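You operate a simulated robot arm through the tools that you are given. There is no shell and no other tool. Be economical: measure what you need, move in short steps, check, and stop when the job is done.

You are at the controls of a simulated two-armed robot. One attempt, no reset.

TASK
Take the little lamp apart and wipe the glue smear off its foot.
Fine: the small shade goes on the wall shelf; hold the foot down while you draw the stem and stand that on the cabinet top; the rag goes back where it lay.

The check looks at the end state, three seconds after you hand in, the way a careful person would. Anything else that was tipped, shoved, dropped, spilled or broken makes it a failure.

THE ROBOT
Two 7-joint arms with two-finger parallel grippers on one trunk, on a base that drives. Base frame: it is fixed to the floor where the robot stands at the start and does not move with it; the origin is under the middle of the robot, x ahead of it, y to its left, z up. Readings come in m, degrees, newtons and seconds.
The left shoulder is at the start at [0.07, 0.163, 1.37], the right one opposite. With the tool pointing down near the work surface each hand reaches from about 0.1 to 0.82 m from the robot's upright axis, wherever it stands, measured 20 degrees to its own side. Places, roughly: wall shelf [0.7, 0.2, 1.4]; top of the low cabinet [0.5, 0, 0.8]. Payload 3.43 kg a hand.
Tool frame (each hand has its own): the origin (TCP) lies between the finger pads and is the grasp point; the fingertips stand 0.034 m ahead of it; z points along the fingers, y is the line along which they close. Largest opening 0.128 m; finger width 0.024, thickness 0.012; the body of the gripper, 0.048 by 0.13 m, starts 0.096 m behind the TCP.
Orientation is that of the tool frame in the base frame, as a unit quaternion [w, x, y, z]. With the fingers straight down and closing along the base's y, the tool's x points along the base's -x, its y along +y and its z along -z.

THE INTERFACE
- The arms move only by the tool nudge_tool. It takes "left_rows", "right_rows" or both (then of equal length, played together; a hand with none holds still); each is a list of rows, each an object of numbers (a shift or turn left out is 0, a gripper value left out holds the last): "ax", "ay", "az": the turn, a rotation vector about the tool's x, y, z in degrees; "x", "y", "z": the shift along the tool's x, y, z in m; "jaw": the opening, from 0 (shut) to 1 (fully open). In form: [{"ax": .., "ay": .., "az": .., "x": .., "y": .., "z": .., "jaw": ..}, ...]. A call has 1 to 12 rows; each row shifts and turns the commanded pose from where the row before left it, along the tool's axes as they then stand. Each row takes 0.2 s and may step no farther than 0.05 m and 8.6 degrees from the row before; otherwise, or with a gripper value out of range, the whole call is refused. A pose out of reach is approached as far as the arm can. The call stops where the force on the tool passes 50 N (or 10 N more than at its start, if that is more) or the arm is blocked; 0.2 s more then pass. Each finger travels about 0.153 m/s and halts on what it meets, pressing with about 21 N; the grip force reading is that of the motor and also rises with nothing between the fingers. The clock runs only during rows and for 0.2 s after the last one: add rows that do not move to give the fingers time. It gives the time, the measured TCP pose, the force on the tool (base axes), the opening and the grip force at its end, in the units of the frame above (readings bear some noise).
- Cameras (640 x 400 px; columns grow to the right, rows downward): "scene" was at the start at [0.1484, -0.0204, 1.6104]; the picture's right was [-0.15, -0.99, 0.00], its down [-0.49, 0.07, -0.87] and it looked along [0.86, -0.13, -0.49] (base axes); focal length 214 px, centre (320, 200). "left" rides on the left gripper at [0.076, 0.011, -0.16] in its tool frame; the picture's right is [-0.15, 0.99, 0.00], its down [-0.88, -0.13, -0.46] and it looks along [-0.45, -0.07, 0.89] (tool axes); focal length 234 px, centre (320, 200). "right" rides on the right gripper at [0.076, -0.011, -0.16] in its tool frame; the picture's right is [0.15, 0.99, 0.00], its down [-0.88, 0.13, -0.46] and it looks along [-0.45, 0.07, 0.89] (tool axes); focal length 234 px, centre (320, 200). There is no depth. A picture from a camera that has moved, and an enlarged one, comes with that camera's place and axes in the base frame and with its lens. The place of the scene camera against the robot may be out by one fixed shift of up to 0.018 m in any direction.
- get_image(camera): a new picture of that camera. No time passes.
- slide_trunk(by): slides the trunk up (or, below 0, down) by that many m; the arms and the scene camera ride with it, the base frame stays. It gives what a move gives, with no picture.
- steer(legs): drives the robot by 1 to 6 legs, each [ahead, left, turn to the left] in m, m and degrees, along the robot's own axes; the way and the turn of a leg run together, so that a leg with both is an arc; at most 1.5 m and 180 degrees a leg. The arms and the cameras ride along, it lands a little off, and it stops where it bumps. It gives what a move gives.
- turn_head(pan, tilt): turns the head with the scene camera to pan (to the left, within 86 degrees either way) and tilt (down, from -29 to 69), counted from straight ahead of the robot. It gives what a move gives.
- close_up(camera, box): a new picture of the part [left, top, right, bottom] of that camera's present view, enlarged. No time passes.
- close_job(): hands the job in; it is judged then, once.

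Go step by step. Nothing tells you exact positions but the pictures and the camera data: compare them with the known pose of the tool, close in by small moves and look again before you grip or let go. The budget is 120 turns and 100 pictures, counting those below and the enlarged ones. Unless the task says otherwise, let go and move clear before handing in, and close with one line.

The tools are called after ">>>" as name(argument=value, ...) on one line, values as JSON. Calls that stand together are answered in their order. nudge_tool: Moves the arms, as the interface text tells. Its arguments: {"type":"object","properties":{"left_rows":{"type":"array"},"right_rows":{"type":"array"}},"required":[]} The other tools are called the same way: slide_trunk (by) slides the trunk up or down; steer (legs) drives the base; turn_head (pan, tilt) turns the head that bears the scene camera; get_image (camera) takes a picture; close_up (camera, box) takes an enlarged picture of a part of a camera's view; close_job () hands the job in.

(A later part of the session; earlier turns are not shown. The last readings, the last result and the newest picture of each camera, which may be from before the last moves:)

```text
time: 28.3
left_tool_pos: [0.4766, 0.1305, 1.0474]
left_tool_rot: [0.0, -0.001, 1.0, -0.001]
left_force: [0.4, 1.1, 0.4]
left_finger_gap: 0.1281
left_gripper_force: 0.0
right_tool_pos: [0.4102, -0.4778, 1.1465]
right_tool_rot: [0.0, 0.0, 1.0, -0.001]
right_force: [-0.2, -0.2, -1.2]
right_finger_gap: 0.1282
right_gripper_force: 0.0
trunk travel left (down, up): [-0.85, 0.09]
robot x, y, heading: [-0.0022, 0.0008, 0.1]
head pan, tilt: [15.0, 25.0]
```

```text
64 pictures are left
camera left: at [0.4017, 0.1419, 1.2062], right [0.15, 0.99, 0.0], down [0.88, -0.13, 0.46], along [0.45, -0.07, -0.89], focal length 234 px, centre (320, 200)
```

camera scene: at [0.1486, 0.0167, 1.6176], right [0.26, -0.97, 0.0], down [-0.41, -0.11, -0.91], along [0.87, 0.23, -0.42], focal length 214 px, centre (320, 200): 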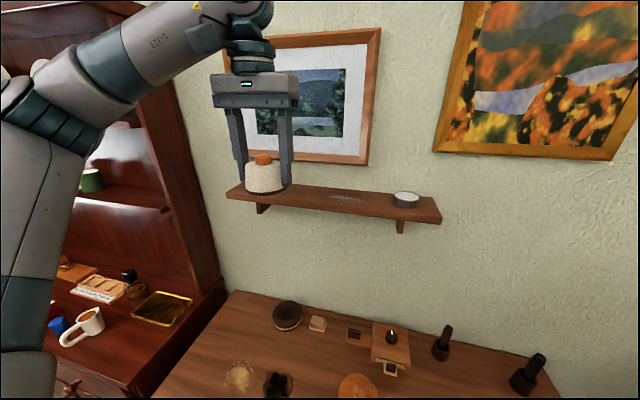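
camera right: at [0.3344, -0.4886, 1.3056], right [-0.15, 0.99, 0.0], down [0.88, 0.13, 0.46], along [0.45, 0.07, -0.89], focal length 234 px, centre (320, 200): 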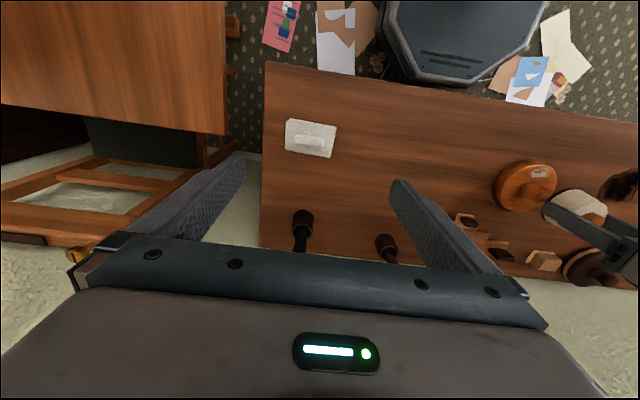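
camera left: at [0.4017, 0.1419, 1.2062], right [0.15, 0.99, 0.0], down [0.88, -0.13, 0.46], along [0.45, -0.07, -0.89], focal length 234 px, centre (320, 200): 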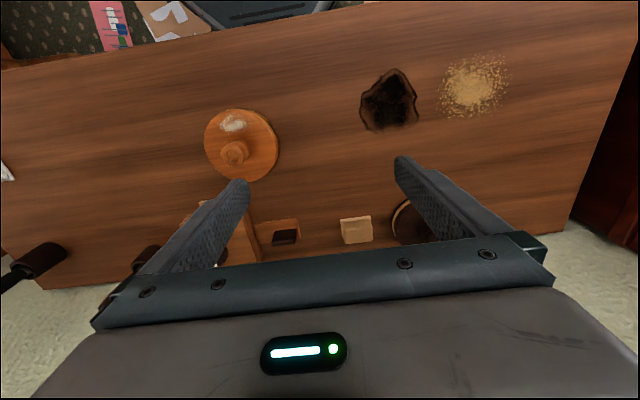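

The shade is fine on the shelf, and the stem stub sits in the middle of the foot. I'll turn both hands 45° about vertical and lean them apart, so the left can grip the foot's sides while the right reaches the stem from above.

>>> nudge_tool(left_rows=[{"az": -7.5}, {"az": -7.5}, {"az": -7.5}, {"az": -7.5}, {"az": -7.5}, {"az": -7.5}, {"ay": 7.5}, {"ay": 7.5}, {"ay": 7.5}, {"ay": 7.5}, {}], right_rows=[{"az": -7.5}, {"az": -7.5}, {"az": -7.5}, {"az": -7.5}, {"az": -7.5}, {"az": -7.5}, {"ay": -7.5}, {"ay": -7.5}, {}, {}, {}])

>>> turn_head(pan=-5, tilt=50)

>>> get_image(camera="scene")

>>> get_image(camera="left")

```text
time: 30.7
left_tool_pos: [0.4777, 0.1289, 1.0476]
left_tool_rot: [-0.239, -0.37, 0.892, -0.101]
left_force: [-0.4, -0.6, -0.3]
left_finger_gap: 0.1279
left_gripper_force: 0.1
right_tool_pos: [0.3864, -0.3795, 1.1513]
right_tool_rot: [0.121, -0.377, 0.917, 0.049]
right_force: [-0.3, 0.6, 0.0]
right_finger_gap: 0.1282
right_gripper_force: 0.1
right hand out of reach, approached as far as the arm can: row 5, 6, 7, 8
trunk travel left (down, up): [-0.85, 0.09]
robot x, y, heading: [0.0036, 0.002, -0.0]
head pan, tilt: [15.0, 25.0]
```

```text
time: 31.6
left_tool_pos: [0.4787, 0.1291, 1.0464]
left_tool_rot: [-0.239, -0.37, 0.892, -0.1]
left_force: [0.3, 0.3, -0.1]
left_finger_gap: 0.128
left_gripper_force: 0.1
right_tool_pos: [0.3865, -0.3786, 1.1501]
right_tool_rot: [0.12, -0.378, 0.917, 0.048]
right_force: [-0.1, -0.7, 0.5]
right_finger_gap: 0.128
right_gripper_force: 0.0
trunk travel left (down, up): [-0.85, 0.09]
robot x, y, heading: [0.001, -0.0043, -0.0]
head pan, tilt: [-5.0, 50.0]
```

```text
63 pictures are left
camera scene: at [0.1358, -0.0136, 1.5803], right [-0.09, -1.0, 0.0], down [-0.76, 0.07, -0.64], along [0.64, -0.06, -0.77], focal length 214 px, centre (320, 200)
```

scene: 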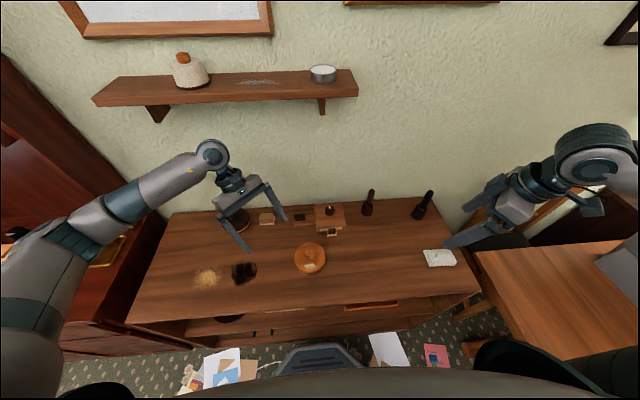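

```text
62 pictures are left
camera left: at [0.4821, 0.1476, 1.2228], right [-0.61, 0.79, -0.07], down [0.79, 0.61, -0.05], along [0.01, -0.09, -1.0], focal length 234 px, centre (320, 200)
```

left: 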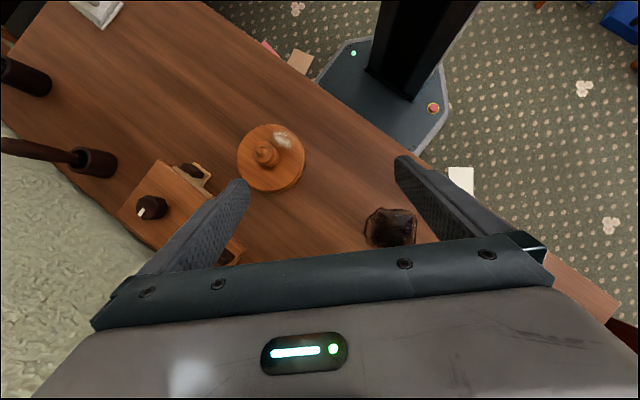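

The left hand reached its pose (the right was limited, which I'll deal with later). I'll move the left hand above the foot at z ≈ 0.95.

>>> nudge_tool(left_rows=[{"x": 0.0053, "y": -0.0233, "z": 0.031}, {"x": 0.0053, "y": -0.0233, "z": 0.031}, {"x": 0.0053, "y": -0.0233, "z": 0.031}, {"x": 0.0054, "y": -0.0235, "z": 0.0313}, {}])

>>> get_image(camera="left")

>>> close_up(camera="scene", box=[250, 190, 370, 290])

```text
time: 32.8
left_tool_pos: [0.4872, 0.0041, 0.9505]
left_tool_rot: [-0.24, -0.37, 0.892, -0.1]
left_force: [-0.5, 0.7, -0.8]
left_finger_gap: 0.1279
left_gripper_force: 0.1
right_tool_pos: [0.3871, -0.378, 1.152]
right_tool_rot: [0.121, -0.377, 0.917, 0.049]
right_force: [-0.1, -0.3, -0.2]
right_finger_gap: 0.128
right_gripper_force: 0.1
trunk travel left (down, up): [-0.85, 0.09]
robot x, y, heading: [0.0013, 0.0034, 0.2]
head pan, tilt: [-5.0, 50.0]
```

```text
61 pictures are left
camera left: at [0.4902, 0.0227, 1.1269], right [-0.61, 0.79, -0.07], down [0.79, 0.61, -0.05], along [0.01, -0.09, -1.0], focal length 234 px, centre (320, 200)
```

left: 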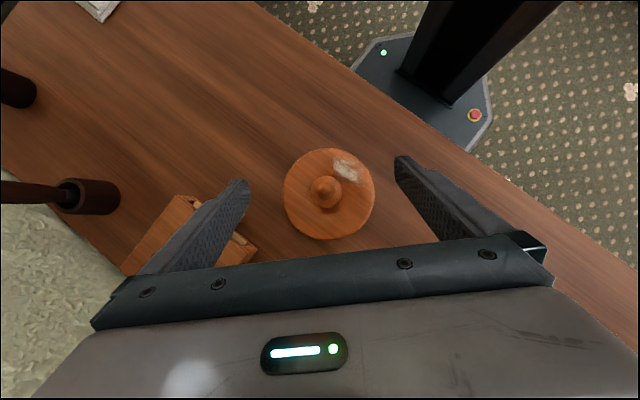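

```text
4.00 times, centred on (310, 240) of scene
camera zoom: at [0.1352, -0.013, 1.5803], right [-0.09, -1.0, 0.0], down [-0.76, 0.07, -0.64], along [0.64, -0.06, -0.77], focal length 858 px, centre (360, 40)
```

zoom: 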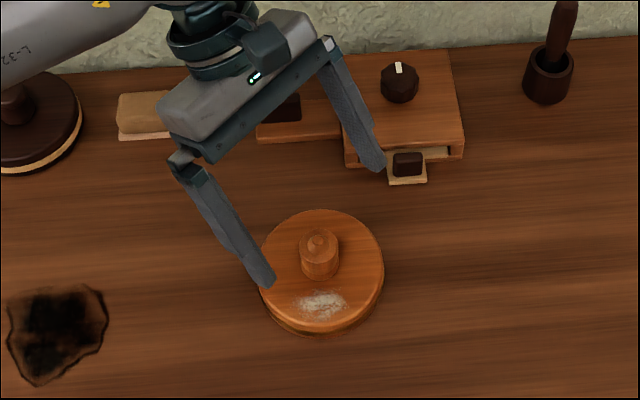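

The foot is centred at about (0.480, 0.001) and aligned between the fingers. I'll lower straight down around it and check before the last bit.

>>> nudge_tool(left_rows=[{"x": -0.0171, "y": 0.0005, "z": 0.0286}, {"x": -0.0171, "y": 0.0005, "z": 0.0286}, {}])

>>> get_image(camera="left")

>>> close_up(camera="scene", box=[250, 190, 370, 290])

```text
time: 33.6
left_tool_pos: [0.4847, 0.0071, 0.8845]
left_tool_rot: [-0.238, -0.37, 0.892, -0.1]
left_force: [0.0, -0.2, -0.1]
left_finger_gap: 0.1282
left_gripper_force: 0.1
right_tool_pos: [0.3859, -0.3789, 1.1514]
right_tool_rot: [0.12, -0.379, 0.916, 0.049]
right_force: [-1.0, 0.6, -0.1]
right_finger_gap: 0.128
right_gripper_force: 0.0
trunk travel left (down, up): [-0.85, 0.09]
robot x, y, heading: [0.0001, -0.0023, -0.1]
head pan, tilt: [-5.0, 50.0]
```

```text
59 pictures are left
camera left: at [0.4885, 0.0258, 1.0594], right [-0.61, 0.79, -0.07], down [0.79, 0.61, -0.04], along [0.01, -0.09, -1.0], focal length 234 px, centre (320, 200)
```

left: 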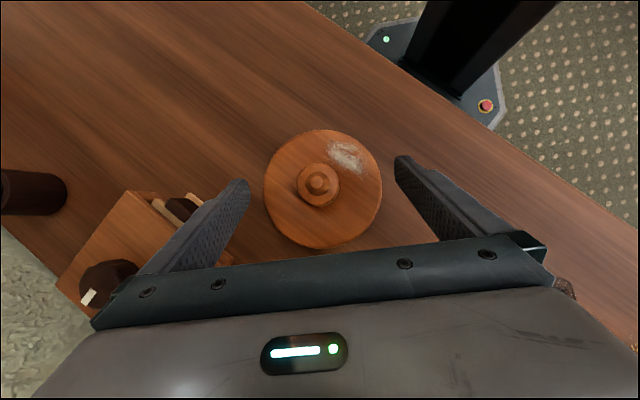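

```text
4.00 times, centred on (310, 240) of scene
camera zoom: at [0.1353, -0.014, 1.5803], right [-0.09, -1.0, 0.0], down [-0.76, 0.07, -0.64], along [0.64, -0.06, -0.77], focal length 858 px, centre (360, 40)
```

zoom: 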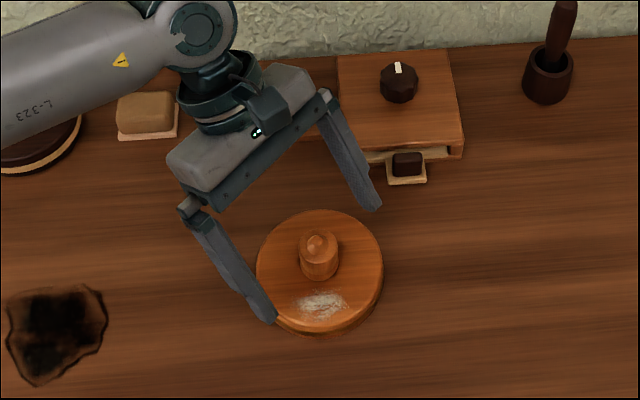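

The foot is nicely centred between the fingers. I'll go down the last 4 cm with a 6 mm shift toward the palm side, then close on the foot's rim.

>>> nudge_tool(left_rows=[{"x": -0.0121, "z": 0.015}, {"x": -0.012, "z": 0.0149}, {}, {"jaw": 0.95}, {"jaw": 0.9}, {"jaw": 0.8}, {"jaw": 0.7}, {}])

>>> get_image(camera="left")

>>> close_up(camera="scene", box=[270, 210, 350, 280])

```text
time: 35.4
left_tool_pos: [0.4906, 0.0111, 0.8469]
left_tool_rot: [-0.238, -0.37, 0.892, -0.1]
left_force: [0.9, -1.0, -0.5]
left_finger_gap: 0.1162
left_gripper_force: 21.0
right_tool_pos: [0.3862, -0.3793, 1.1513]
right_tool_rot: [0.12, -0.377, 0.917, 0.048]
right_force: [0.0, 0.5, 0.6]
right_finger_gap: 0.1279
right_gripper_force: 0.0
trunk travel left (down, up): [-0.85, 0.09]
robot x, y, heading: [0.0026, -0.0001, 0.1]
head pan, tilt: [-5.0, 50.0]
```

```text
57 pictures are left
camera left: at [0.4929, 0.0307, 1.0219], right [-0.61, 0.79, -0.07], down [0.79, 0.61, -0.05], along [0.01, -0.09, -1.0], focal length 234 px, centre (320, 200)
```

left: 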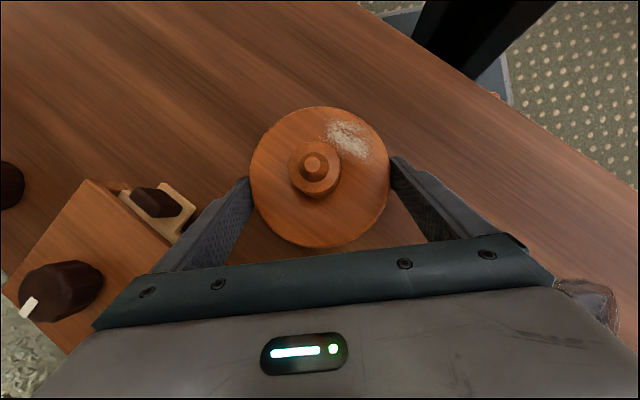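

```text
5.71 times, centred on (310, 245) of scene
camera zoom: at [0.1355, -0.0139, 1.5803], right [-0.09, -1.0, 0.0], down [-0.76, 0.07, -0.64], along [0.64, -0.06, -0.77], focal length 1226 px, centre (377, -57)
```

zoom: 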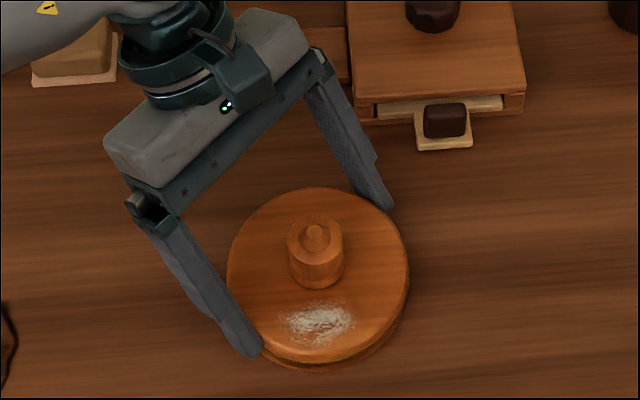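

The foot is held firmly, with a gap of 0.116. The stem is about 37 mm thick and tops out near z ≈ 0.87. I'll move the right hand toward it in steps, adding some lean to clear the left wrist.

>>> nudge_tool(right_rows=[{"x": -0.032, "y": 0.032, "z": 0.009}, {"x": -0.032, "y": 0.032, "z": 0.009}, {"x": -0.032, "y": 0.032, "z": 0.009}, {"ay": -7.5}, {"ay": -7.5}, {}])

```text
time: 36.8
left_tool_pos: [0.4896, 0.0123, 0.8473]
left_tool_rot: [-0.24, -0.369, 0.892, -0.1]
left_force: [-0.4, -0.5, 2.9]
left_finger_gap: 0.1165
left_gripper_force: 20.8
right_tool_pos: [0.4473, -0.2592, 1.15]
right_tool_rot: [0.238, -0.371, 0.892, 0.101]
right_force: [0.4, 0.1, -0.1]
right_finger_gap: 0.1279
right_gripper_force: 0.0
right hand out of reach, approached as far as the arm can: row 1, 2, 3, 4, 5
trunk travel left (down, up): [-0.85, 0.09]
robot x, y, heading: [-0.0023, 0.0035, 0.1]
head pan, tilt: [-5.0, 50.0]
```

The orientation is right but the position reports as out of reach, so I'll move half the way and read again.

>>> nudge_tool(right_rows=[{"x": -0.023, "y": 0.027, "z": 0.02}, {"x": -0.023, "y": 0.027, "z": 0.02}, {"x": -0.023, "y": 0.027, "z": 0.02}, {}])

```text
time: 37.8
left_tool_pos: [0.4903, 0.0125, 0.8462]
left_tool_rot: [-0.238, -0.371, 0.892, -0.1]
left_force: [0.7, 1.0, 0.8]
left_finger_gap: 0.1162
left_gripper_force: 20.7
right_tool_pos: [0.4646, -0.1397, 1.1328]
right_tool_rot: [0.239, -0.369, 0.892, 0.099]
right_force: [-0.1, 0.5, 0.2]
right_finger_gap: 0.1279
right_gripper_force: 0.1
right hand out of reach, approached as far as the arm can: row 1, 2
trunk travel left (down, up): [-0.85, 0.09]
robot x, y, heading: [-0.0038, 0.0049, 0.1]
head pan, tilt: [-5.0, 50.0]
```

The right hand is now tracking properly. I'll narrow its jaw and move above the stem.

>>> nudge_tool(right_rows=[{"jaw": 0.5, "x": -0.0028, "y": 0.0177, "z": 0.0393}, {"x": -0.0028, "y": 0.0177, "z": 0.0393}, {"x": -0.0028, "y": 0.0177, "z": 0.0393}, {"x": -0.0028, "y": 0.0177, "z": 0.0393}, {"x": -0.0028, "y": 0.0177, "z": 0.0393}, {}])

>>> get_image(camera="right")

>>> get_image(camera="left")

>>> close_up(camera="scene", box=[250, 190, 370, 290])

```text
time: 39.2
left_tool_pos: [0.4898, 0.014, 0.8467]
left_tool_rot: [-0.239, -0.371, 0.892, -0.099]
left_force: [-0.8, 1.6, 1.8]
left_finger_gap: 0.116
left_gripper_force: 20.8
right_tool_pos: [0.4834, 0.0014, 0.9656]
right_tool_rot: [0.239, -0.37, 0.892, 0.099]
right_force: [0.2, 0.2, -0.7]
right_finger_gap: 0.0641
right_gripper_force: 0.1
trunk travel left (down, up): [-0.85, 0.09]
robot x, y, heading: [-0.0022, 0.0014, -0.2]
head pan, tilt: [-5.0, 50.0]
```

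```text
55 pictures are left
camera right: at [0.3886, -0.1096, 1.066], right [-0.79, 0.61, -0.07], down [0.29, 0.47, 0.84], along [0.54, 0.64, -0.55], focal length 234 px, centre (320, 200)
```

right: 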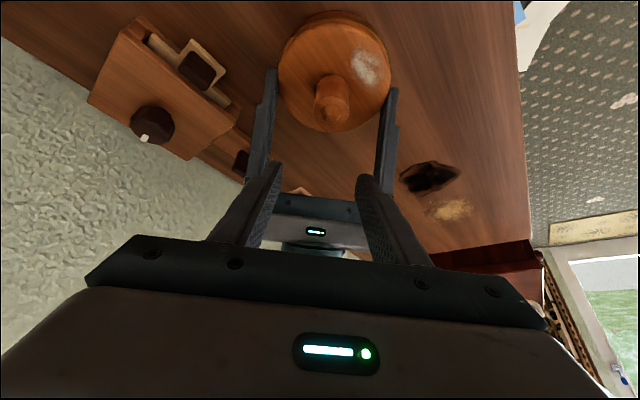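

```text
54 pictures are left
camera left: at [0.4928, 0.0308, 1.022], right [-0.61, 0.79, -0.07], down [0.79, 0.61, -0.04], along [0.01, -0.09, -1.0], focal length 234 px, centre (320, 200)
```

left: 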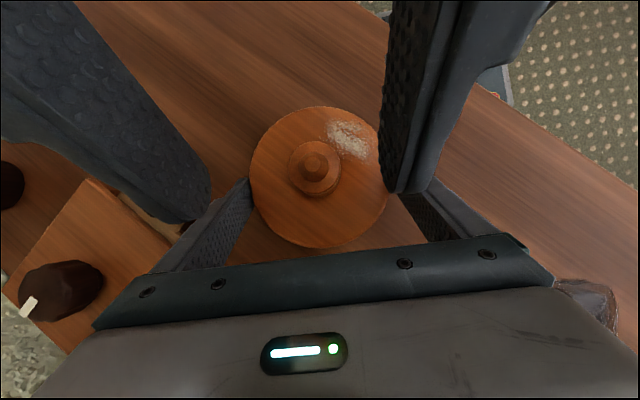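

```text
4.00 times, centred on (310, 240) of scene
camera zoom: at [0.1351, -0.0142, 1.5803], right [-0.09, -1.0, 0.0], down [-0.76, 0.07, -0.64], along [0.64, -0.06, -0.77], focal length 858 px, centre (360, 40)
```

zoom: 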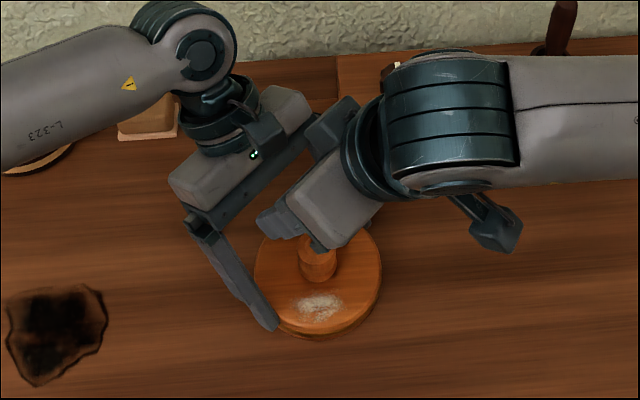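

The right fingers are aligned over the stem and fit between the left fingers. I'll lower to z ≈ 0.88.

>>> nudge_tool(right_rows=[{"x": 0.0134, "z": 0.0183}, {"x": 0.0134, "z": 0.0183}, {"x": 0.0134, "z": 0.0183}, {"x": 0.0134, "z": 0.0183}, {}])

>>> get_image(camera="right")

>>> get_image(camera="left")

```text
time: 40.4
left_tool_pos: [0.4904, 0.0123, 0.8466]
left_tool_rot: [-0.239, -0.369, 0.893, -0.1]
left_force: [0.9, 1.9, -0.3]
left_finger_gap: 0.116
left_gripper_force: 21.1
right_tool_pos: [0.4771, -0.0055, 0.8771]
right_tool_rot: [0.24, -0.37, 0.892, 0.099]
right_force: [0.1, 0.2, -0.3]
right_finger_gap: 0.064
right_gripper_force: 0.1
trunk travel left (down, up): [-0.85, 0.09]
robot x, y, heading: [-0.0004, -0.0017, -0.0]
head pan, tilt: [-5.0, 50.0]
```

```text
52 pictures are left
camera right: at [0.3811, -0.1166, 0.9786], right [-0.79, 0.61, -0.07], down [0.29, 0.47, 0.83], along [0.54, 0.64, -0.55], focal length 234 px, centre (320, 200)
```

right: 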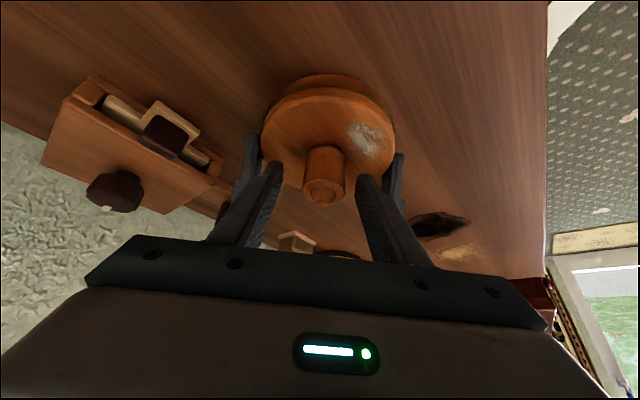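

```text
51 pictures are left
camera left: at [0.493, 0.0311, 1.0218], right [-0.61, 0.79, -0.07], down [0.79, 0.61, -0.05], along [0.01, -0.09, -1.0], focal length 234 px, centre (320, 200)
```

left: 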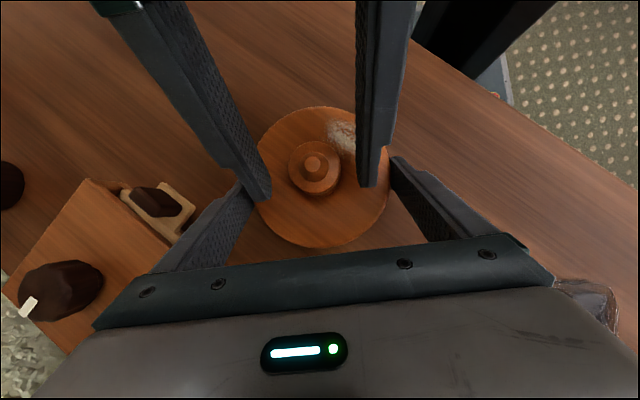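

The stem is centred between the right fingers. I'll close on it.

>>> nudge_tool(right_rows=[{"jaw": 0.4}, {"jaw": 0.33}, {"jaw": 0.28}, {"jaw": 0.22}, {"jaw": 0.15}, {}])

>>> nudge_tool(right_rows=[{"x": -0.0025, "z": -0.00433}, {}])

>>> get_image(camera="left")

>>> get_image(camera="right")

```text
time: 41.8
left_tool_pos: [0.4901, 0.0126, 0.8465]
left_tool_rot: [-0.238, -0.37, 0.892, -0.1]
left_force: [4.3, -4.7, -0.5]
left_finger_gap: 0.116
left_gripper_force: 21.2
right_tool_pos: [0.4757, -0.0053, 0.8782]
right_tool_rot: [0.239, -0.37, 0.892, 0.1]
right_force: [-4.6, 4.5, 1.0]
right_finger_gap: 0.0335
right_gripper_force: 20.8
trunk travel left (down, up): [-0.85, 0.09]
robot x, y, heading: [0.0016, 0.0027, 0.3]
head pan, tilt: [-5.0, 50.0]
```

```text
time: 42.4
left_tool_pos: [0.4906, 0.0122, 0.8455]
left_tool_rot: [-0.239, -0.37, 0.892, -0.099]
left_force: [6.9, -4.8, 0.7]
left_finger_gap: 0.1162
left_gripper_force: 21.0
right_tool_pos: [0.4756, -0.0061, 0.8841]
right_tool_rot: [0.237, -0.371, 0.892, 0.1]
right_force: [-7.2, 5.1, -3.1]
right_finger_gap: 0.0334
right_gripper_force: 21.0
trunk travel left (down, up): [-0.85, 0.09]
robot x, y, heading: [0.002, -0.0044, -0.1]
head pan, tilt: [-5.0, 50.0]
```

```text
50 pictures are left
camera left: at [0.4933, 0.0306, 1.0221], right [-0.61, 0.79, -0.08], down [0.79, 0.61, -0.05], along [0.01, -0.09, -1.0], focal length 234 px, centre (320, 200)
```

left: 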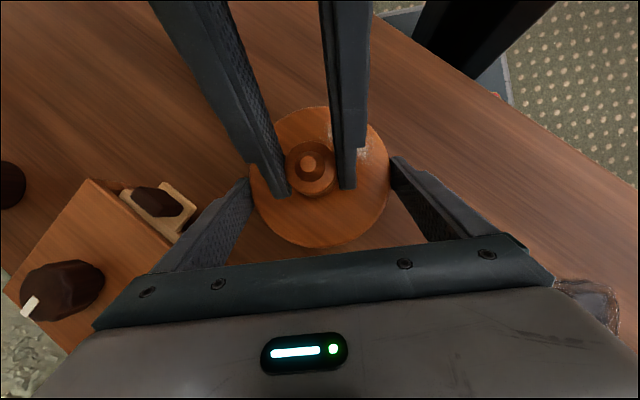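

```text
49 pictures are left
camera right: at [0.3812, -0.1165, 0.9831], right [-0.79, 0.61, -0.07], down [0.29, 0.47, 0.83], along [0.54, 0.64, -0.55], focal length 234 px, centre (320, 200)
```

right: 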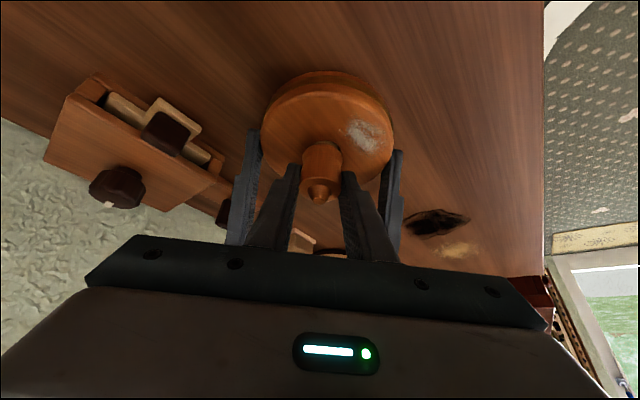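

The draw force is small, and the stem appears to rise while the foot stays. I'll keep drawing straight up in 5 mm steps, easing the sideways load slightly.

>>> nudge_tool(right_rows=[{"y": 0.001, "x": -0.0025, "z": -0.00433}, {"x": -0.0025, "z": -0.00433}, {"x": -0.0025, "z": -0.00433}, {}])

>>> get_image(camera="right")

```text
time: 43.4
left_tool_pos: [0.4898, 0.013, 0.8465]
left_tool_rot: [-0.238, -0.37, 0.893, -0.099]
left_force: [1.0, 0.2, 3.0]
left_finger_gap: 0.1159
left_gripper_force: 20.9
right_tool_pos: [0.476, -0.0054, 0.8979]
right_tool_rot: [0.239, -0.37, 0.892, 0.098]
right_force: [0.3, -0.5, -0.5]
right_finger_gap: 0.0333
right_gripper_force: 21.7
trunk travel left (down, up): [-0.85, 0.09]
robot x, y, heading: [0.0017, 0.0005, 0.1]
head pan, tilt: [-5.0, 50.0]
```

```text
48 pictures are left
camera right: at [0.3793, -0.1164, 0.9982], right [-0.79, 0.61, -0.07], down [0.29, 0.47, 0.83], along [0.54, 0.64, -0.55], focal length 234 px, centre (320, 200)
```

right: 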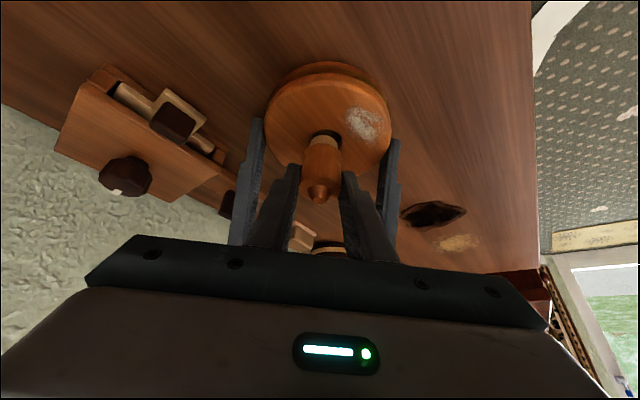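

The stem is coming out and its lighter tenon is visible. I'll raise it another 4 cm.

>>> nudge_tool(right_rows=[{"x": -0.005, "z": -0.00866}, {"x": -0.005, "z": -0.00866}, {"x": -0.005, "z": -0.00866}, {"x": -0.005, "z": -0.00866}, {}])

>>> get_image(camera="right")

>>> get_image(camera="left")

>>> get_image(camera="scene")

```text
time: 44.6
left_tool_pos: [0.4896, 0.0125, 0.845]
left_tool_rot: [-0.239, -0.37, 0.892, -0.1]
left_force: [-0.2, 0.9, 1.4]
left_finger_gap: 0.116
left_gripper_force: 20.6
right_tool_pos: [0.4765, -0.0062, 0.939]
right_tool_rot: [0.239, -0.37, 0.892, 0.1]
right_force: [0.4, -0.7, -0.6]
right_finger_gap: 0.0331
right_gripper_force: 21.2
trunk travel left (down, up): [-0.85, 0.09]
robot x, y, heading: [0.0016, -0.0026, -0.1]
head pan, tilt: [-5.0, 50.0]
```

```text
47 pictures are left
camera right: at [0.3797, -0.1162, 1.0394], right [-0.79, 0.61, -0.07], down [0.29, 0.47, 0.83], along [0.54, 0.64, -0.55], focal length 234 px, centre (320, 200)
```

right: 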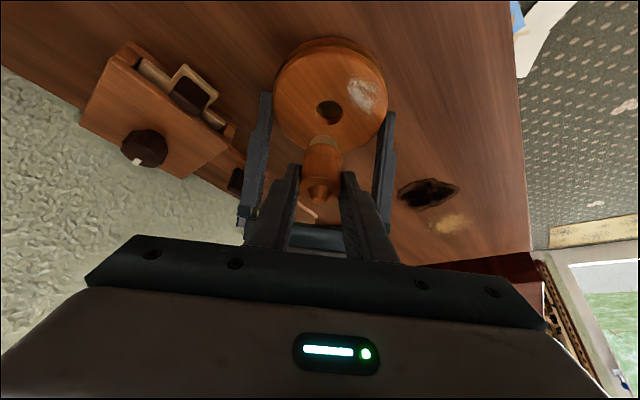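

```text
46 pictures are left
camera left: at [0.4927, 0.031, 1.0218], right [-0.61, 0.79, -0.07], down [0.79, 0.61, -0.05], along [0.01, -0.09, -1.0], focal length 234 px, centre (320, 200)
```

left: 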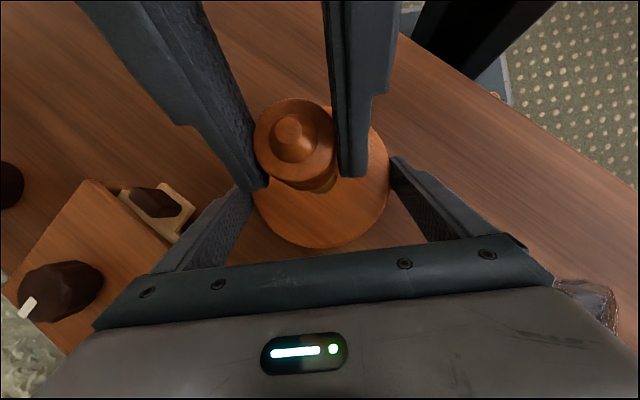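

```text
45 pictures are left
camera scene: at [0.1353, -0.0135, 1.5803], right [-0.09, -1.0, 0.0], down [-0.76, 0.07, -0.64], along [0.64, -0.06, -0.77], focal length 214 px, centre (320, 200)
```

scene: 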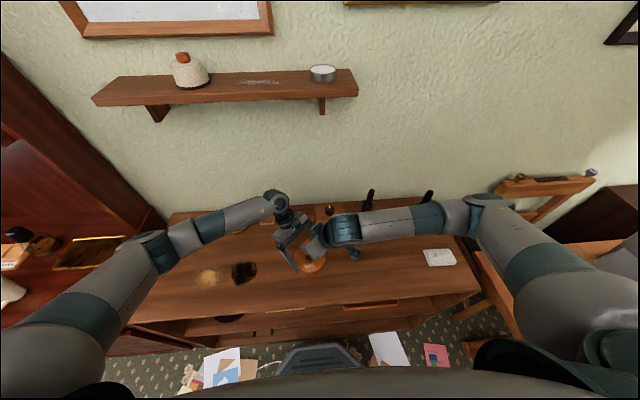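

The stem is fully out and the foot hasn't moved. I'll carry the stem to a clear spot at about (0.53, -0.22).

>>> nudge_tool(right_rows=[{"x": 0.0215, "y": -0.0165, "z": -0.024}, {"x": 0.0215, "y": -0.0165, "z": -0.024}, {"x": 0.0215, "y": -0.0165, "z": -0.024}, {"x": 0.0046, "y": -0.035, "z": -0.0027}, {"x": 0.0046, "y": -0.035, "z": -0.0027}, {"x": 0.0046, "y": -0.035, "z": -0.0027}, {"x": 0.0046, "y": -0.035, "z": -0.0027}, {}])

>>> get_image(camera="right")

>>> close_up(camera="scene", box=[270, 190, 430, 290])

```text
time: 46.4
left_tool_pos: [0.4905, 0.0134, 0.8462]
left_tool_rot: [-0.239, -0.369, 0.893, -0.1]
left_force: [-0.7, -0.8, -0.6]
left_finger_gap: 0.1162
left_gripper_force: 20.5
right_tool_pos: [0.5298, -0.2198, 0.968]
right_tool_rot: [0.239, -0.369, 0.893, 0.099]
right_force: [-0.1, 1.0, -0.8]
right_finger_gap: 0.0332
right_gripper_force: 20.8
trunk travel left (down, up): [-0.85, 0.09]
robot x, y, heading: [0.0017, 0.001, 0.1]
head pan, tilt: [-5.0, 50.0]
```

```text
44 pictures are left
camera right: at [0.4347, -0.3313, 1.0683], right [-0.79, 0.61, -0.07], down [0.29, 0.47, 0.84], along [0.54, 0.64, -0.55], focal length 234 px, centre (320, 200)
```

right: 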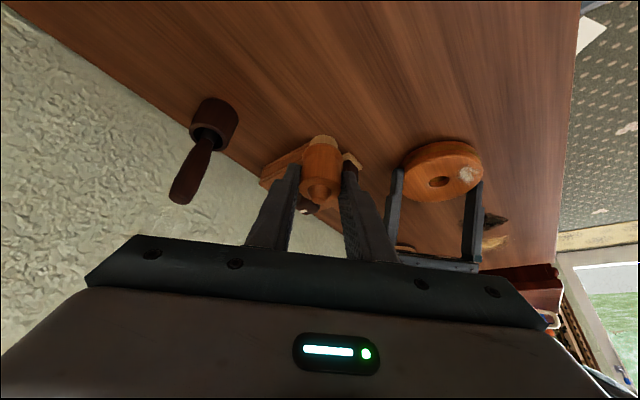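

```text
4.00 times, centred on (350, 240) of scene
camera zoom: at [0.1357, -0.0136, 1.5802], right [-0.09, -1.0, 0.0], down [-0.76, 0.07, -0.64], along [0.64, -0.06, -0.77], focal length 858 px, centre (200, 40)
```

zoom: 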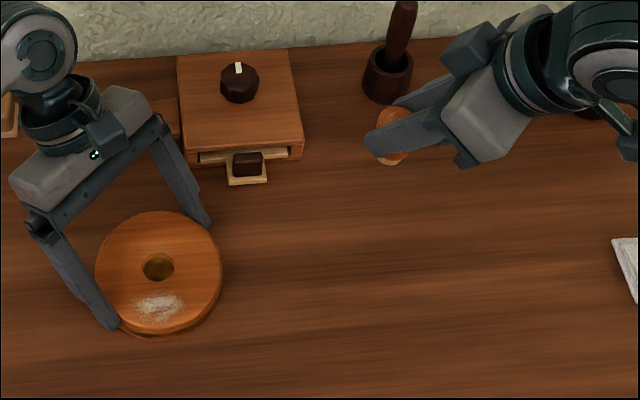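

The spot is clear. I'll lower the stem vertically to just above where I expect contact, then look.

>>> nudge_tool(right_rows=[{"x": 0.012, "z": 0.0208}, {"x": 0.012, "z": 0.0208}, {"x": 0.012, "z": 0.0208}, {"x": 0.0075, "z": 0.013}, {}])

>>> close_up(camera="right", box=[220, 80, 420, 205])

```text
time: 47.6
left_tool_pos: [0.4897, 0.0126, 0.8461]
left_tool_rot: [-0.239, -0.37, 0.892, -0.099]
left_force: [-0.1, -0.2, 0.1]
left_finger_gap: 0.1162
left_gripper_force: 21.3
right_tool_pos: [0.5294, -0.2204, 0.8803]
right_tool_rot: [0.239, -0.37, 0.893, 0.099]
right_force: [0.1, -0.7, -0.3]
right_finger_gap: 0.0331
right_gripper_force: 20.8
trunk travel left (down, up): [-0.85, 0.09]
robot x, y, heading: [0.0018, -0.0006, 0.1]
head pan, tilt: [-5.0, 50.0]
```

```text
3.20 times, centred on (320, 142) of right
camera zoom: at [0.4341, -0.3317, 0.9805], right [-0.79, 0.61, -0.07], down [0.29, 0.47, 0.83], along [0.54, 0.64, -0.55], focal length 749 px, centre (320, 384)
```

zoom: 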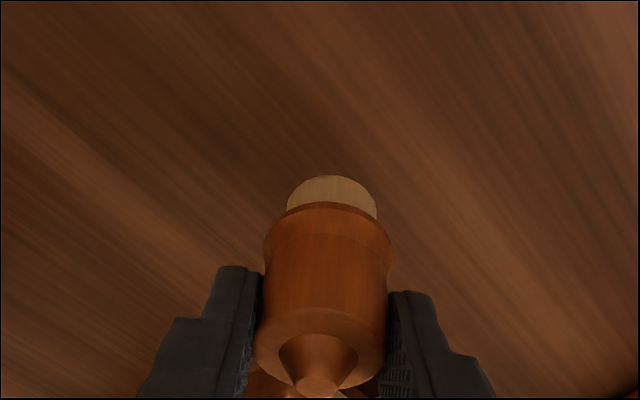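

The short tenon is visible and there's no contact yet. I'll lower on in small steps.

>>> nudge_tool(right_rows=[{"x": 0.002, "z": 0.00346}, {"x": 0.002, "z": 0.00346}, {"x": 0.002, "z": 0.00346}, {"x": 0.001, "z": 0.00173}, {}])

>>> nudge_tool(right_rows=[{"x": 0.001, "z": 0.00173}, {"x": 0.001, "z": 0.00173}, {}])

>>> nudge_tool(right_rows=[{"x": 0.001, "z": 0.00173}, {}])

>>> close_up(camera="right", box=[220, 80, 420, 205])

```text
time: 48.8
left_tool_pos: [0.4894, 0.0124, 0.8458]
left_tool_rot: [-0.239, -0.37, 0.892, -0.099]
left_force: [-0.2, -0.1, -0.4]
left_finger_gap: 0.1161
left_gripper_force: 21.0
right_tool_pos: [0.528, -0.2205, 0.8673]
right_tool_rot: [0.239, -0.37, 0.892, 0.099]
right_force: [-0.5, 0.6, -1.1]
right_finger_gap: 0.0333
right_gripper_force: 21.3
trunk travel left (down, up): [-0.85, 0.09]
robot x, y, heading: [-0.0015, 0.0019, -0.4]
head pan, tilt: [-5.0, 50.0]
```

```text
time: 49.6
left_tool_pos: [0.49, 0.0126, 0.8455]
left_tool_rot: [-0.24, -0.37, 0.892, -0.1]
left_force: [-0.7, 0.0, 0.1]
left_finger_gap: 0.116
left_gripper_force: 21.3
right_tool_pos: [0.5295, -0.2208, 0.8638]
right_tool_rot: [0.24, -0.369, 0.892, 0.099]
right_force: [-0.6, -0.8, -0.3]
right_finger_gap: 0.033
right_gripper_force: 21.1
trunk travel left (down, up): [-0.85, 0.09]
robot x, y, heading: [-0.0008, -0.0025, -0.1]
head pan, tilt: [-5.0, 50.0]
```

```text
time: 50.2
left_tool_pos: [0.4893, 0.0128, 0.846]
left_tool_rot: [-0.24, -0.369, 0.892, -0.099]
left_force: [1.1, 0.5, 0.1]
left_finger_gap: 0.116
left_gripper_force: 21.7
right_tool_pos: [0.5286, -0.2208, 0.862]
right_tool_rot: [0.239, -0.37, 0.892, 0.1]
right_force: [-0.1, -0.2, -0.1]
right_finger_gap: 0.0333
right_gripper_force: 20.9
trunk travel left (down, up): [-0.85, 0.09]
robot x, y, heading: [-0.0003, -0.0009, -0.1]
head pan, tilt: [-5.0, 50.0]
```

```text
3.20 times, centred on (320, 142) of right
camera zoom: at [0.4342, -0.3313, 0.9622], right [-0.79, 0.61, -0.07], down [0.29, 0.47, 0.83], along [0.54, 0.64, -0.55], focal length 749 px, centre (320, 384)
```

zoom: 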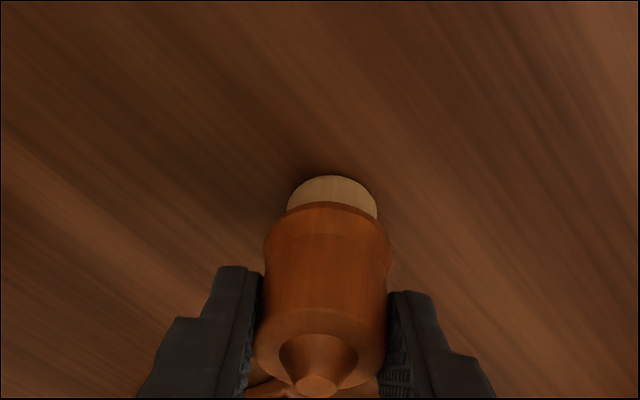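

The contact shadow is tightening and the tenon is close to the surface. I'll continue in 2 mm steps.

>>> nudge_tool(right_rows=[{"x": 0.001, "z": 0.00173}, {}])

>>> nudge_tool(right_rows=[{"x": 0.00075, "z": 0.0013}, {}])

>>> nudge_tool(right_rows=[{"x": 0.00075, "z": 0.0013}, {}])

>>> nudge_tool(right_rows=[{"x": 0.0005, "z": 0.00087}, {}])

```text
time: 50.8
left_tool_pos: [0.4908, 0.0117, 0.8449]
left_tool_rot: [-0.239, -0.37, 0.892, -0.1]
left_force: [-0.4, -0.3, -0.4]
left_finger_gap: 0.116
left_gripper_force: 21.5
right_tool_pos: [0.5304, -0.221, 0.8593]
right_tool_rot: [0.239, -0.369, 0.893, 0.098]
right_force: [0.0, -1.0, 1.7]
right_finger_gap: 0.0331
right_gripper_force: 20.8
trunk travel left (down, up): [-0.85, 0.09]
robot x, y, heading: [-0.0003, 0.0005, 0.1]
head pan, tilt: [-5.0, 50.0]
```

```text
time: 51.4
left_tool_pos: [0.4908, 0.0128, 0.8465]
left_tool_rot: [-0.239, -0.37, 0.892, -0.101]
left_force: [0.9, -0.3, 0.1]
left_finger_gap: 0.116
left_gripper_force: 21.2
right_tool_pos: [0.5286, -0.2196, 0.8609]
right_tool_rot: [0.241, -0.369, 0.892, 0.099]
right_force: [2.1, -1.6, 11.0]
right_finger_gap: 0.0331
right_gripper_force: 21.3
trunk travel left (down, up): [-0.85, 0.09]
robot x, y, heading: [0.0, 0.0009, 0.2]
head pan, tilt: [-5.0, 50.0]
```

```text
time: 52.0
left_tool_pos: [0.4887, 0.0133, 0.8473]
left_tool_rot: [-0.239, -0.37, 0.892, -0.099]
left_force: [-0.1, 1.0, 0.0]
left_finger_gap: 0.1163
left_gripper_force: 20.7
right_tool_pos: [0.5285, -0.2198, 0.859]
right_tool_rot: [0.242, -0.37, 0.891, 0.099]
right_force: [2.9, -4.2, 23.6]
right_finger_gap: 0.0332
right_gripper_force: 21.1
trunk travel left (down, up): [-0.85, 0.09]
robot x, y, heading: [-0.0004, 0.0018, 0.3]
head pan, tilt: [-5.0, 50.0]
```

```text
time: 52.6
left_tool_pos: [0.4896, 0.013, 0.8476]
left_tool_rot: [-0.238, -0.37, 0.892, -0.1]
left_force: [0.3, 0.1, 0.1]
left_finger_gap: 0.1159
left_gripper_force: 21.6
right_tool_pos: [0.5285, -0.2195, 0.8578]
right_tool_rot: [0.241, -0.369, 0.892, 0.098]
right_force: [3.9, -5.4, 28.2]
right_finger_gap: 0.0334
right_gripper_force: 21.4
trunk travel left (down, up): [-0.85, 0.09]
robot x, y, heading: [-0.0046, -0.0002, -0.2]
head pan, tilt: [-5.0, 50.0]
```

The stem stands on the surface. I'll unload 2 mm, open gently and retreat along the finger direction.

>>> nudge_tool(right_rows=[{"x": -0.00105, "z": -0.0018}, {}, {"jaw": 0.3}, {"jaw": 0.36}, {"jaw": 0.45}, {"jaw": 0.55}, {}])

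>>> nudge_tool(right_rows=[{"z": -0.02}, {"z": -0.03}, {"z": -0.035}, {"z": -0.035}, {}])

>>> get_image(camera="right")

>>> close_up(camera="scene", box=[270, 190, 470, 315])

```text
time: 54.2
left_tool_pos: [0.4901, 0.0123, 0.8456]
left_tool_rot: [-0.239, -0.369, 0.893, -0.099]
left_force: [-1.4, 1.5, 0.6]
left_finger_gap: 0.1158
left_gripper_force: 20.8
right_tool_pos: [0.5291, -0.219, 0.8573]
right_tool_rot: [0.239, -0.369, 0.893, 0.099]
right_force: [1.0, 0.4, 0.2]
right_finger_gap: 0.0705
right_gripper_force: 0.0
trunk travel left (down, up): [-0.85, 0.09]
robot x, y, heading: [-0.0025, -0.001, -0.1]
head pan, tilt: [-5.0, 50.0]
```

```text
time: 55.4
left_tool_pos: [0.4896, 0.0123, 0.846]
left_tool_rot: [-0.239, -0.37, 0.892, -0.099]
left_force: [-1.1, 0.4, 0.3]
left_finger_gap: 0.116
left_gripper_force: 20.8
right_tool_pos: [0.4884, -0.2643, 0.9621]
right_tool_rot: [0.239, -0.369, 0.892, 0.099]
right_force: [0.4, -0.8, -0.2]
right_finger_gap: 0.0706
right_gripper_force: 0.1
trunk travel left (down, up): [-0.85, 0.09]
robot x, y, heading: [0.0012, 0.0038, 0.1]
head pan, tilt: [-5.0, 50.0]
```

```text
40 pictures are left
camera right: at [0.393, -0.3747, 1.0623], right [-0.79, 0.61, -0.07], down [0.29, 0.47, 0.83], along [0.54, 0.64, -0.55], focal length 234 px, centre (320, 200)
```

right: 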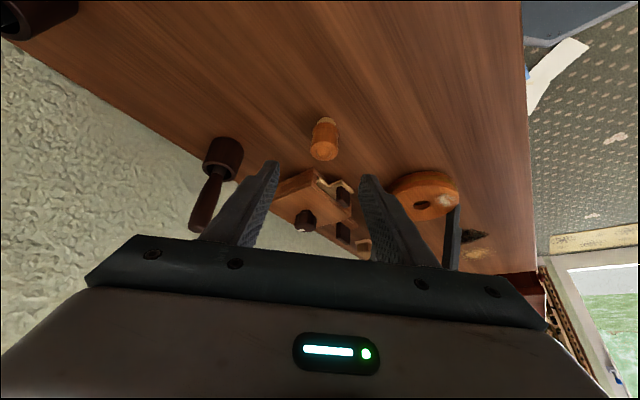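

```text
3.20 times, centred on (370, 252) of scene
camera zoom: at [0.1359, -0.0136, 1.5803], right [-0.09, -1.0, 0.0], down [-0.76, 0.07, -0.64], along [0.64, -0.06, -0.77], focal length 686 px, centre (160, 32)
```

zoom: 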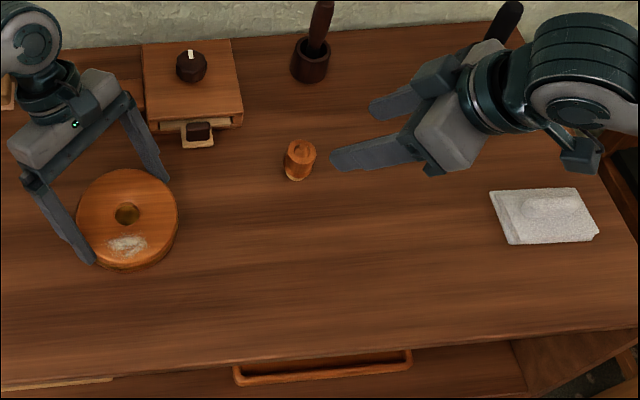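

The stem stands upright and free. The rag lies at about (0.452, -0.502), with its ridge running along y, so I need the right fingers to close along x. I'll straighten the right hand and rotate it to that orientation.

>>> nudge_tool(right_rows=[{"ay": 7.5, "z": -0.025}, {"ay": 7.5, "z": -0.025}, {"ay": 7.5, "z": -0.025}, {"ay": 7.5, "z": -0.025}, {"az": 8.5}, {"az": 8.5}, {"az": 8.5}, {"az": 8.5}, {"az": 8.5}, {"az": 8.5}, {"az": 8.5}, {"az": 8.5}])

>>> nudge_tool(right_rows=[{"az": 8.5}, {"az": 8.5}, {"az": 8.5}, {"az": 8.5}, {"az": 8.5}, {"az": 8.5}, {"az": 8.5}, {"az": 7.5}, {}])

```text
time: 58.0
left_tool_pos: [0.4896, 0.0134, 0.8464]
left_tool_rot: [-0.239, -0.37, 0.892, -0.1]
left_force: [0.3, 0.0, -0.3]
left_finger_gap: 0.1162
left_gripper_force: 20.6
right_tool_pos: [0.4634, -0.2845, 1.0549]
right_tool_rot: [0.0, 0.201, 0.98, 0.0]
right_force: [-0.3, 0.3, 0.1]
right_finger_gap: 0.0704
right_gripper_force: 0.2
trunk travel left (down, up): [-0.85, 0.09]
robot x, y, heading: [0.0018, -0.0013, 0.0]
head pan, tilt: [-5.0, 50.0]
```

```text
time: 60.0
left_tool_pos: [0.4906, 0.0125, 0.8469]
left_tool_rot: [-0.239, -0.37, 0.892, -0.098]
left_force: [0.2, 1.1, -0.5]
left_finger_gap: 0.116
left_gripper_force: 20.9
right_tool_pos: [0.4627, -0.2872, 1.0559]
right_tool_rot: [0.0, 0.707, 0.707, 0.0]
right_force: [0.1, 1.6, 0.4]
right_finger_gap: 0.0705
right_gripper_force: 0.1
trunk travel left (down, up): [-0.85, 0.09]
robot x, y, heading: [-0.0019, 0.0011, 0.0]
head pan, tilt: [-5.0, 50.0]
```

The orientation is set. I'll lean the palm 21° toward -y and move over the rag.

>>> nudge_tool(right_rows=[{"ay": 7}, {"ay": 7}, {"ay": 7}, {"x": -0.0418, "y": -0.0017, "z": 0.0029}, {"x": -0.0418, "y": -0.0017, "z": 0.0029}, {"x": -0.0418, "y": -0.0017, "z": 0.0029}, {"x": -0.0418, "y": -0.0017, "z": 0.0029}, {"x": -0.0418, "y": -0.0017, "z": 0.0029}, {"x": -0.0418, "y": -0.0017, "z": 0.0029}, {}])

>>> get_image(camera="right")

>>> close_up(camera="scene", box=[370, 200, 490, 290])

```text
time: 62.2
left_tool_pos: [0.4894, 0.0123, 0.8466]
left_tool_rot: [-0.238, -0.37, 0.893, -0.1]
left_force: [-1.0, -1.0, 0.4]
left_finger_gap: 0.1158
left_gripper_force: 20.9
right_tool_pos: [0.4503, -0.5164, 0.9473]
right_tool_rot: [-0.129, 0.695, 0.695, 0.129]
right_force: [0.3, 1.4, -0.6]
right_finger_gap: 0.0706
right_gripper_force: 0.0
trunk travel left (down, up): [-0.85, 0.09]
robot x, y, heading: [0.0018, -0.002, 0.0]
head pan, tilt: [-5.0, 50.0]
```

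```text
38 pictures are left
camera right: at [0.439, -0.5031, 1.1244], right [0.99, 0.14, 0.05], down [0.13, -0.99, 0.11], along [0.07, -0.1, -0.99], focal length 234 px, centre (320, 200)
```

right: 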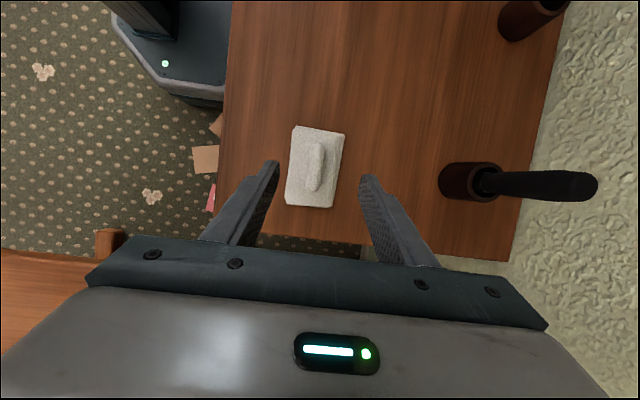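

```text
4.44 times, centred on (430, 245) of scene
camera zoom: at [0.1356, -0.0134, 1.5803], right [-0.09, -1.0, 0.0], down [-0.76, 0.07, -0.64], along [0.64, -0.06, -0.77], focal length 953 px, centre (-169, 0)
```

zoom: 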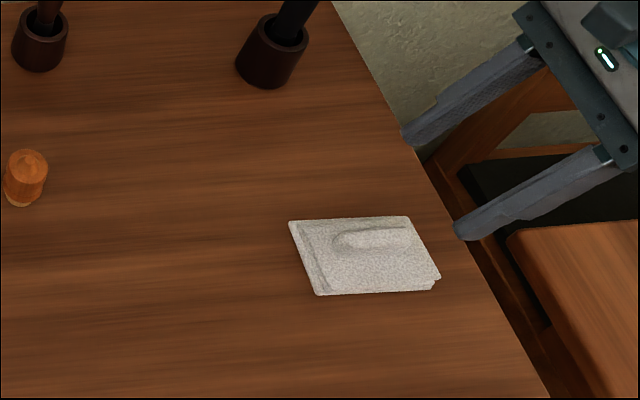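

The rag's ridge is centred at about (0.448, -0.492), running along y. I'll descend to about 3 cm above the surface and check.

>>> nudge_tool(right_rows=[{"x": -0.0067, "y": -0.0017, "z": 0.0277, "jaw": 0.45}, {"x": -0.0067, "y": -0.0017, "z": 0.0277}, {"x": -0.0067, "y": -0.0016, "z": 0.0277}, {}])

>>> get_image(camera="right")

>>> close_up(camera="scene", box=[370, 200, 490, 290])

```text
time: 63.2
left_tool_pos: [0.4902, 0.0121, 0.8458]
left_tool_rot: [-0.239, -0.37, 0.892, -0.1]
left_force: [-0.1, 0.5, -0.4]
left_finger_gap: 0.1161
left_gripper_force: 20.4
right_tool_pos: [0.4451, -0.5043, 0.864]
right_tool_rot: [-0.129, 0.695, 0.695, 0.128]
right_force: [0.4, 0.6, -0.4]
right_finger_gap: 0.0577
right_gripper_force: 0.0
trunk travel left (down, up): [-0.85, 0.09]
robot x, y, heading: [0.0006, -0.0021, -0.0]
head pan, tilt: [-5.0, 50.0]
```

```text
36 pictures are left
camera right: at [0.4336, -0.491, 1.0404], right [0.99, 0.14, 0.05], down [0.13, -0.99, 0.11], along [0.07, -0.1, -0.99], focal length 234 px, centre (320, 200)
```

right: 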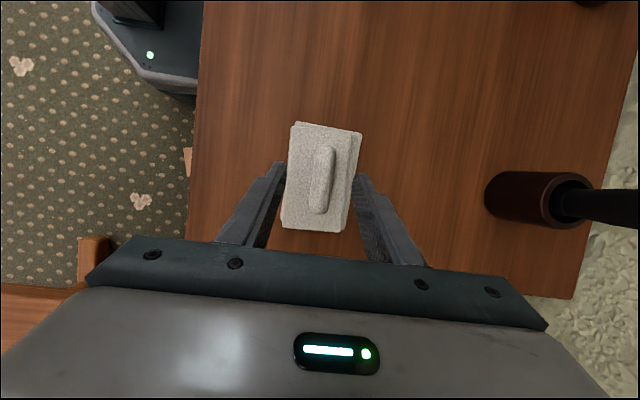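

```text
4.44 times, centred on (430, 245) of scene
camera zoom: at [0.1356, -0.0138, 1.5803], right [-0.09, -1.0, 0.0], down [-0.76, 0.07, -0.64], along [0.64, -0.06, -0.77], focal length 953 px, centre (-169, 0)
```

zoom: 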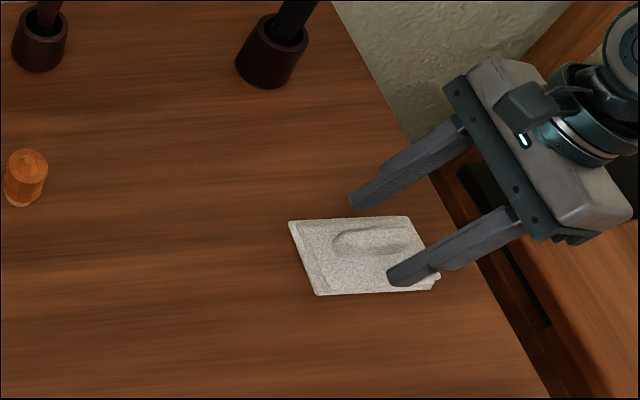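

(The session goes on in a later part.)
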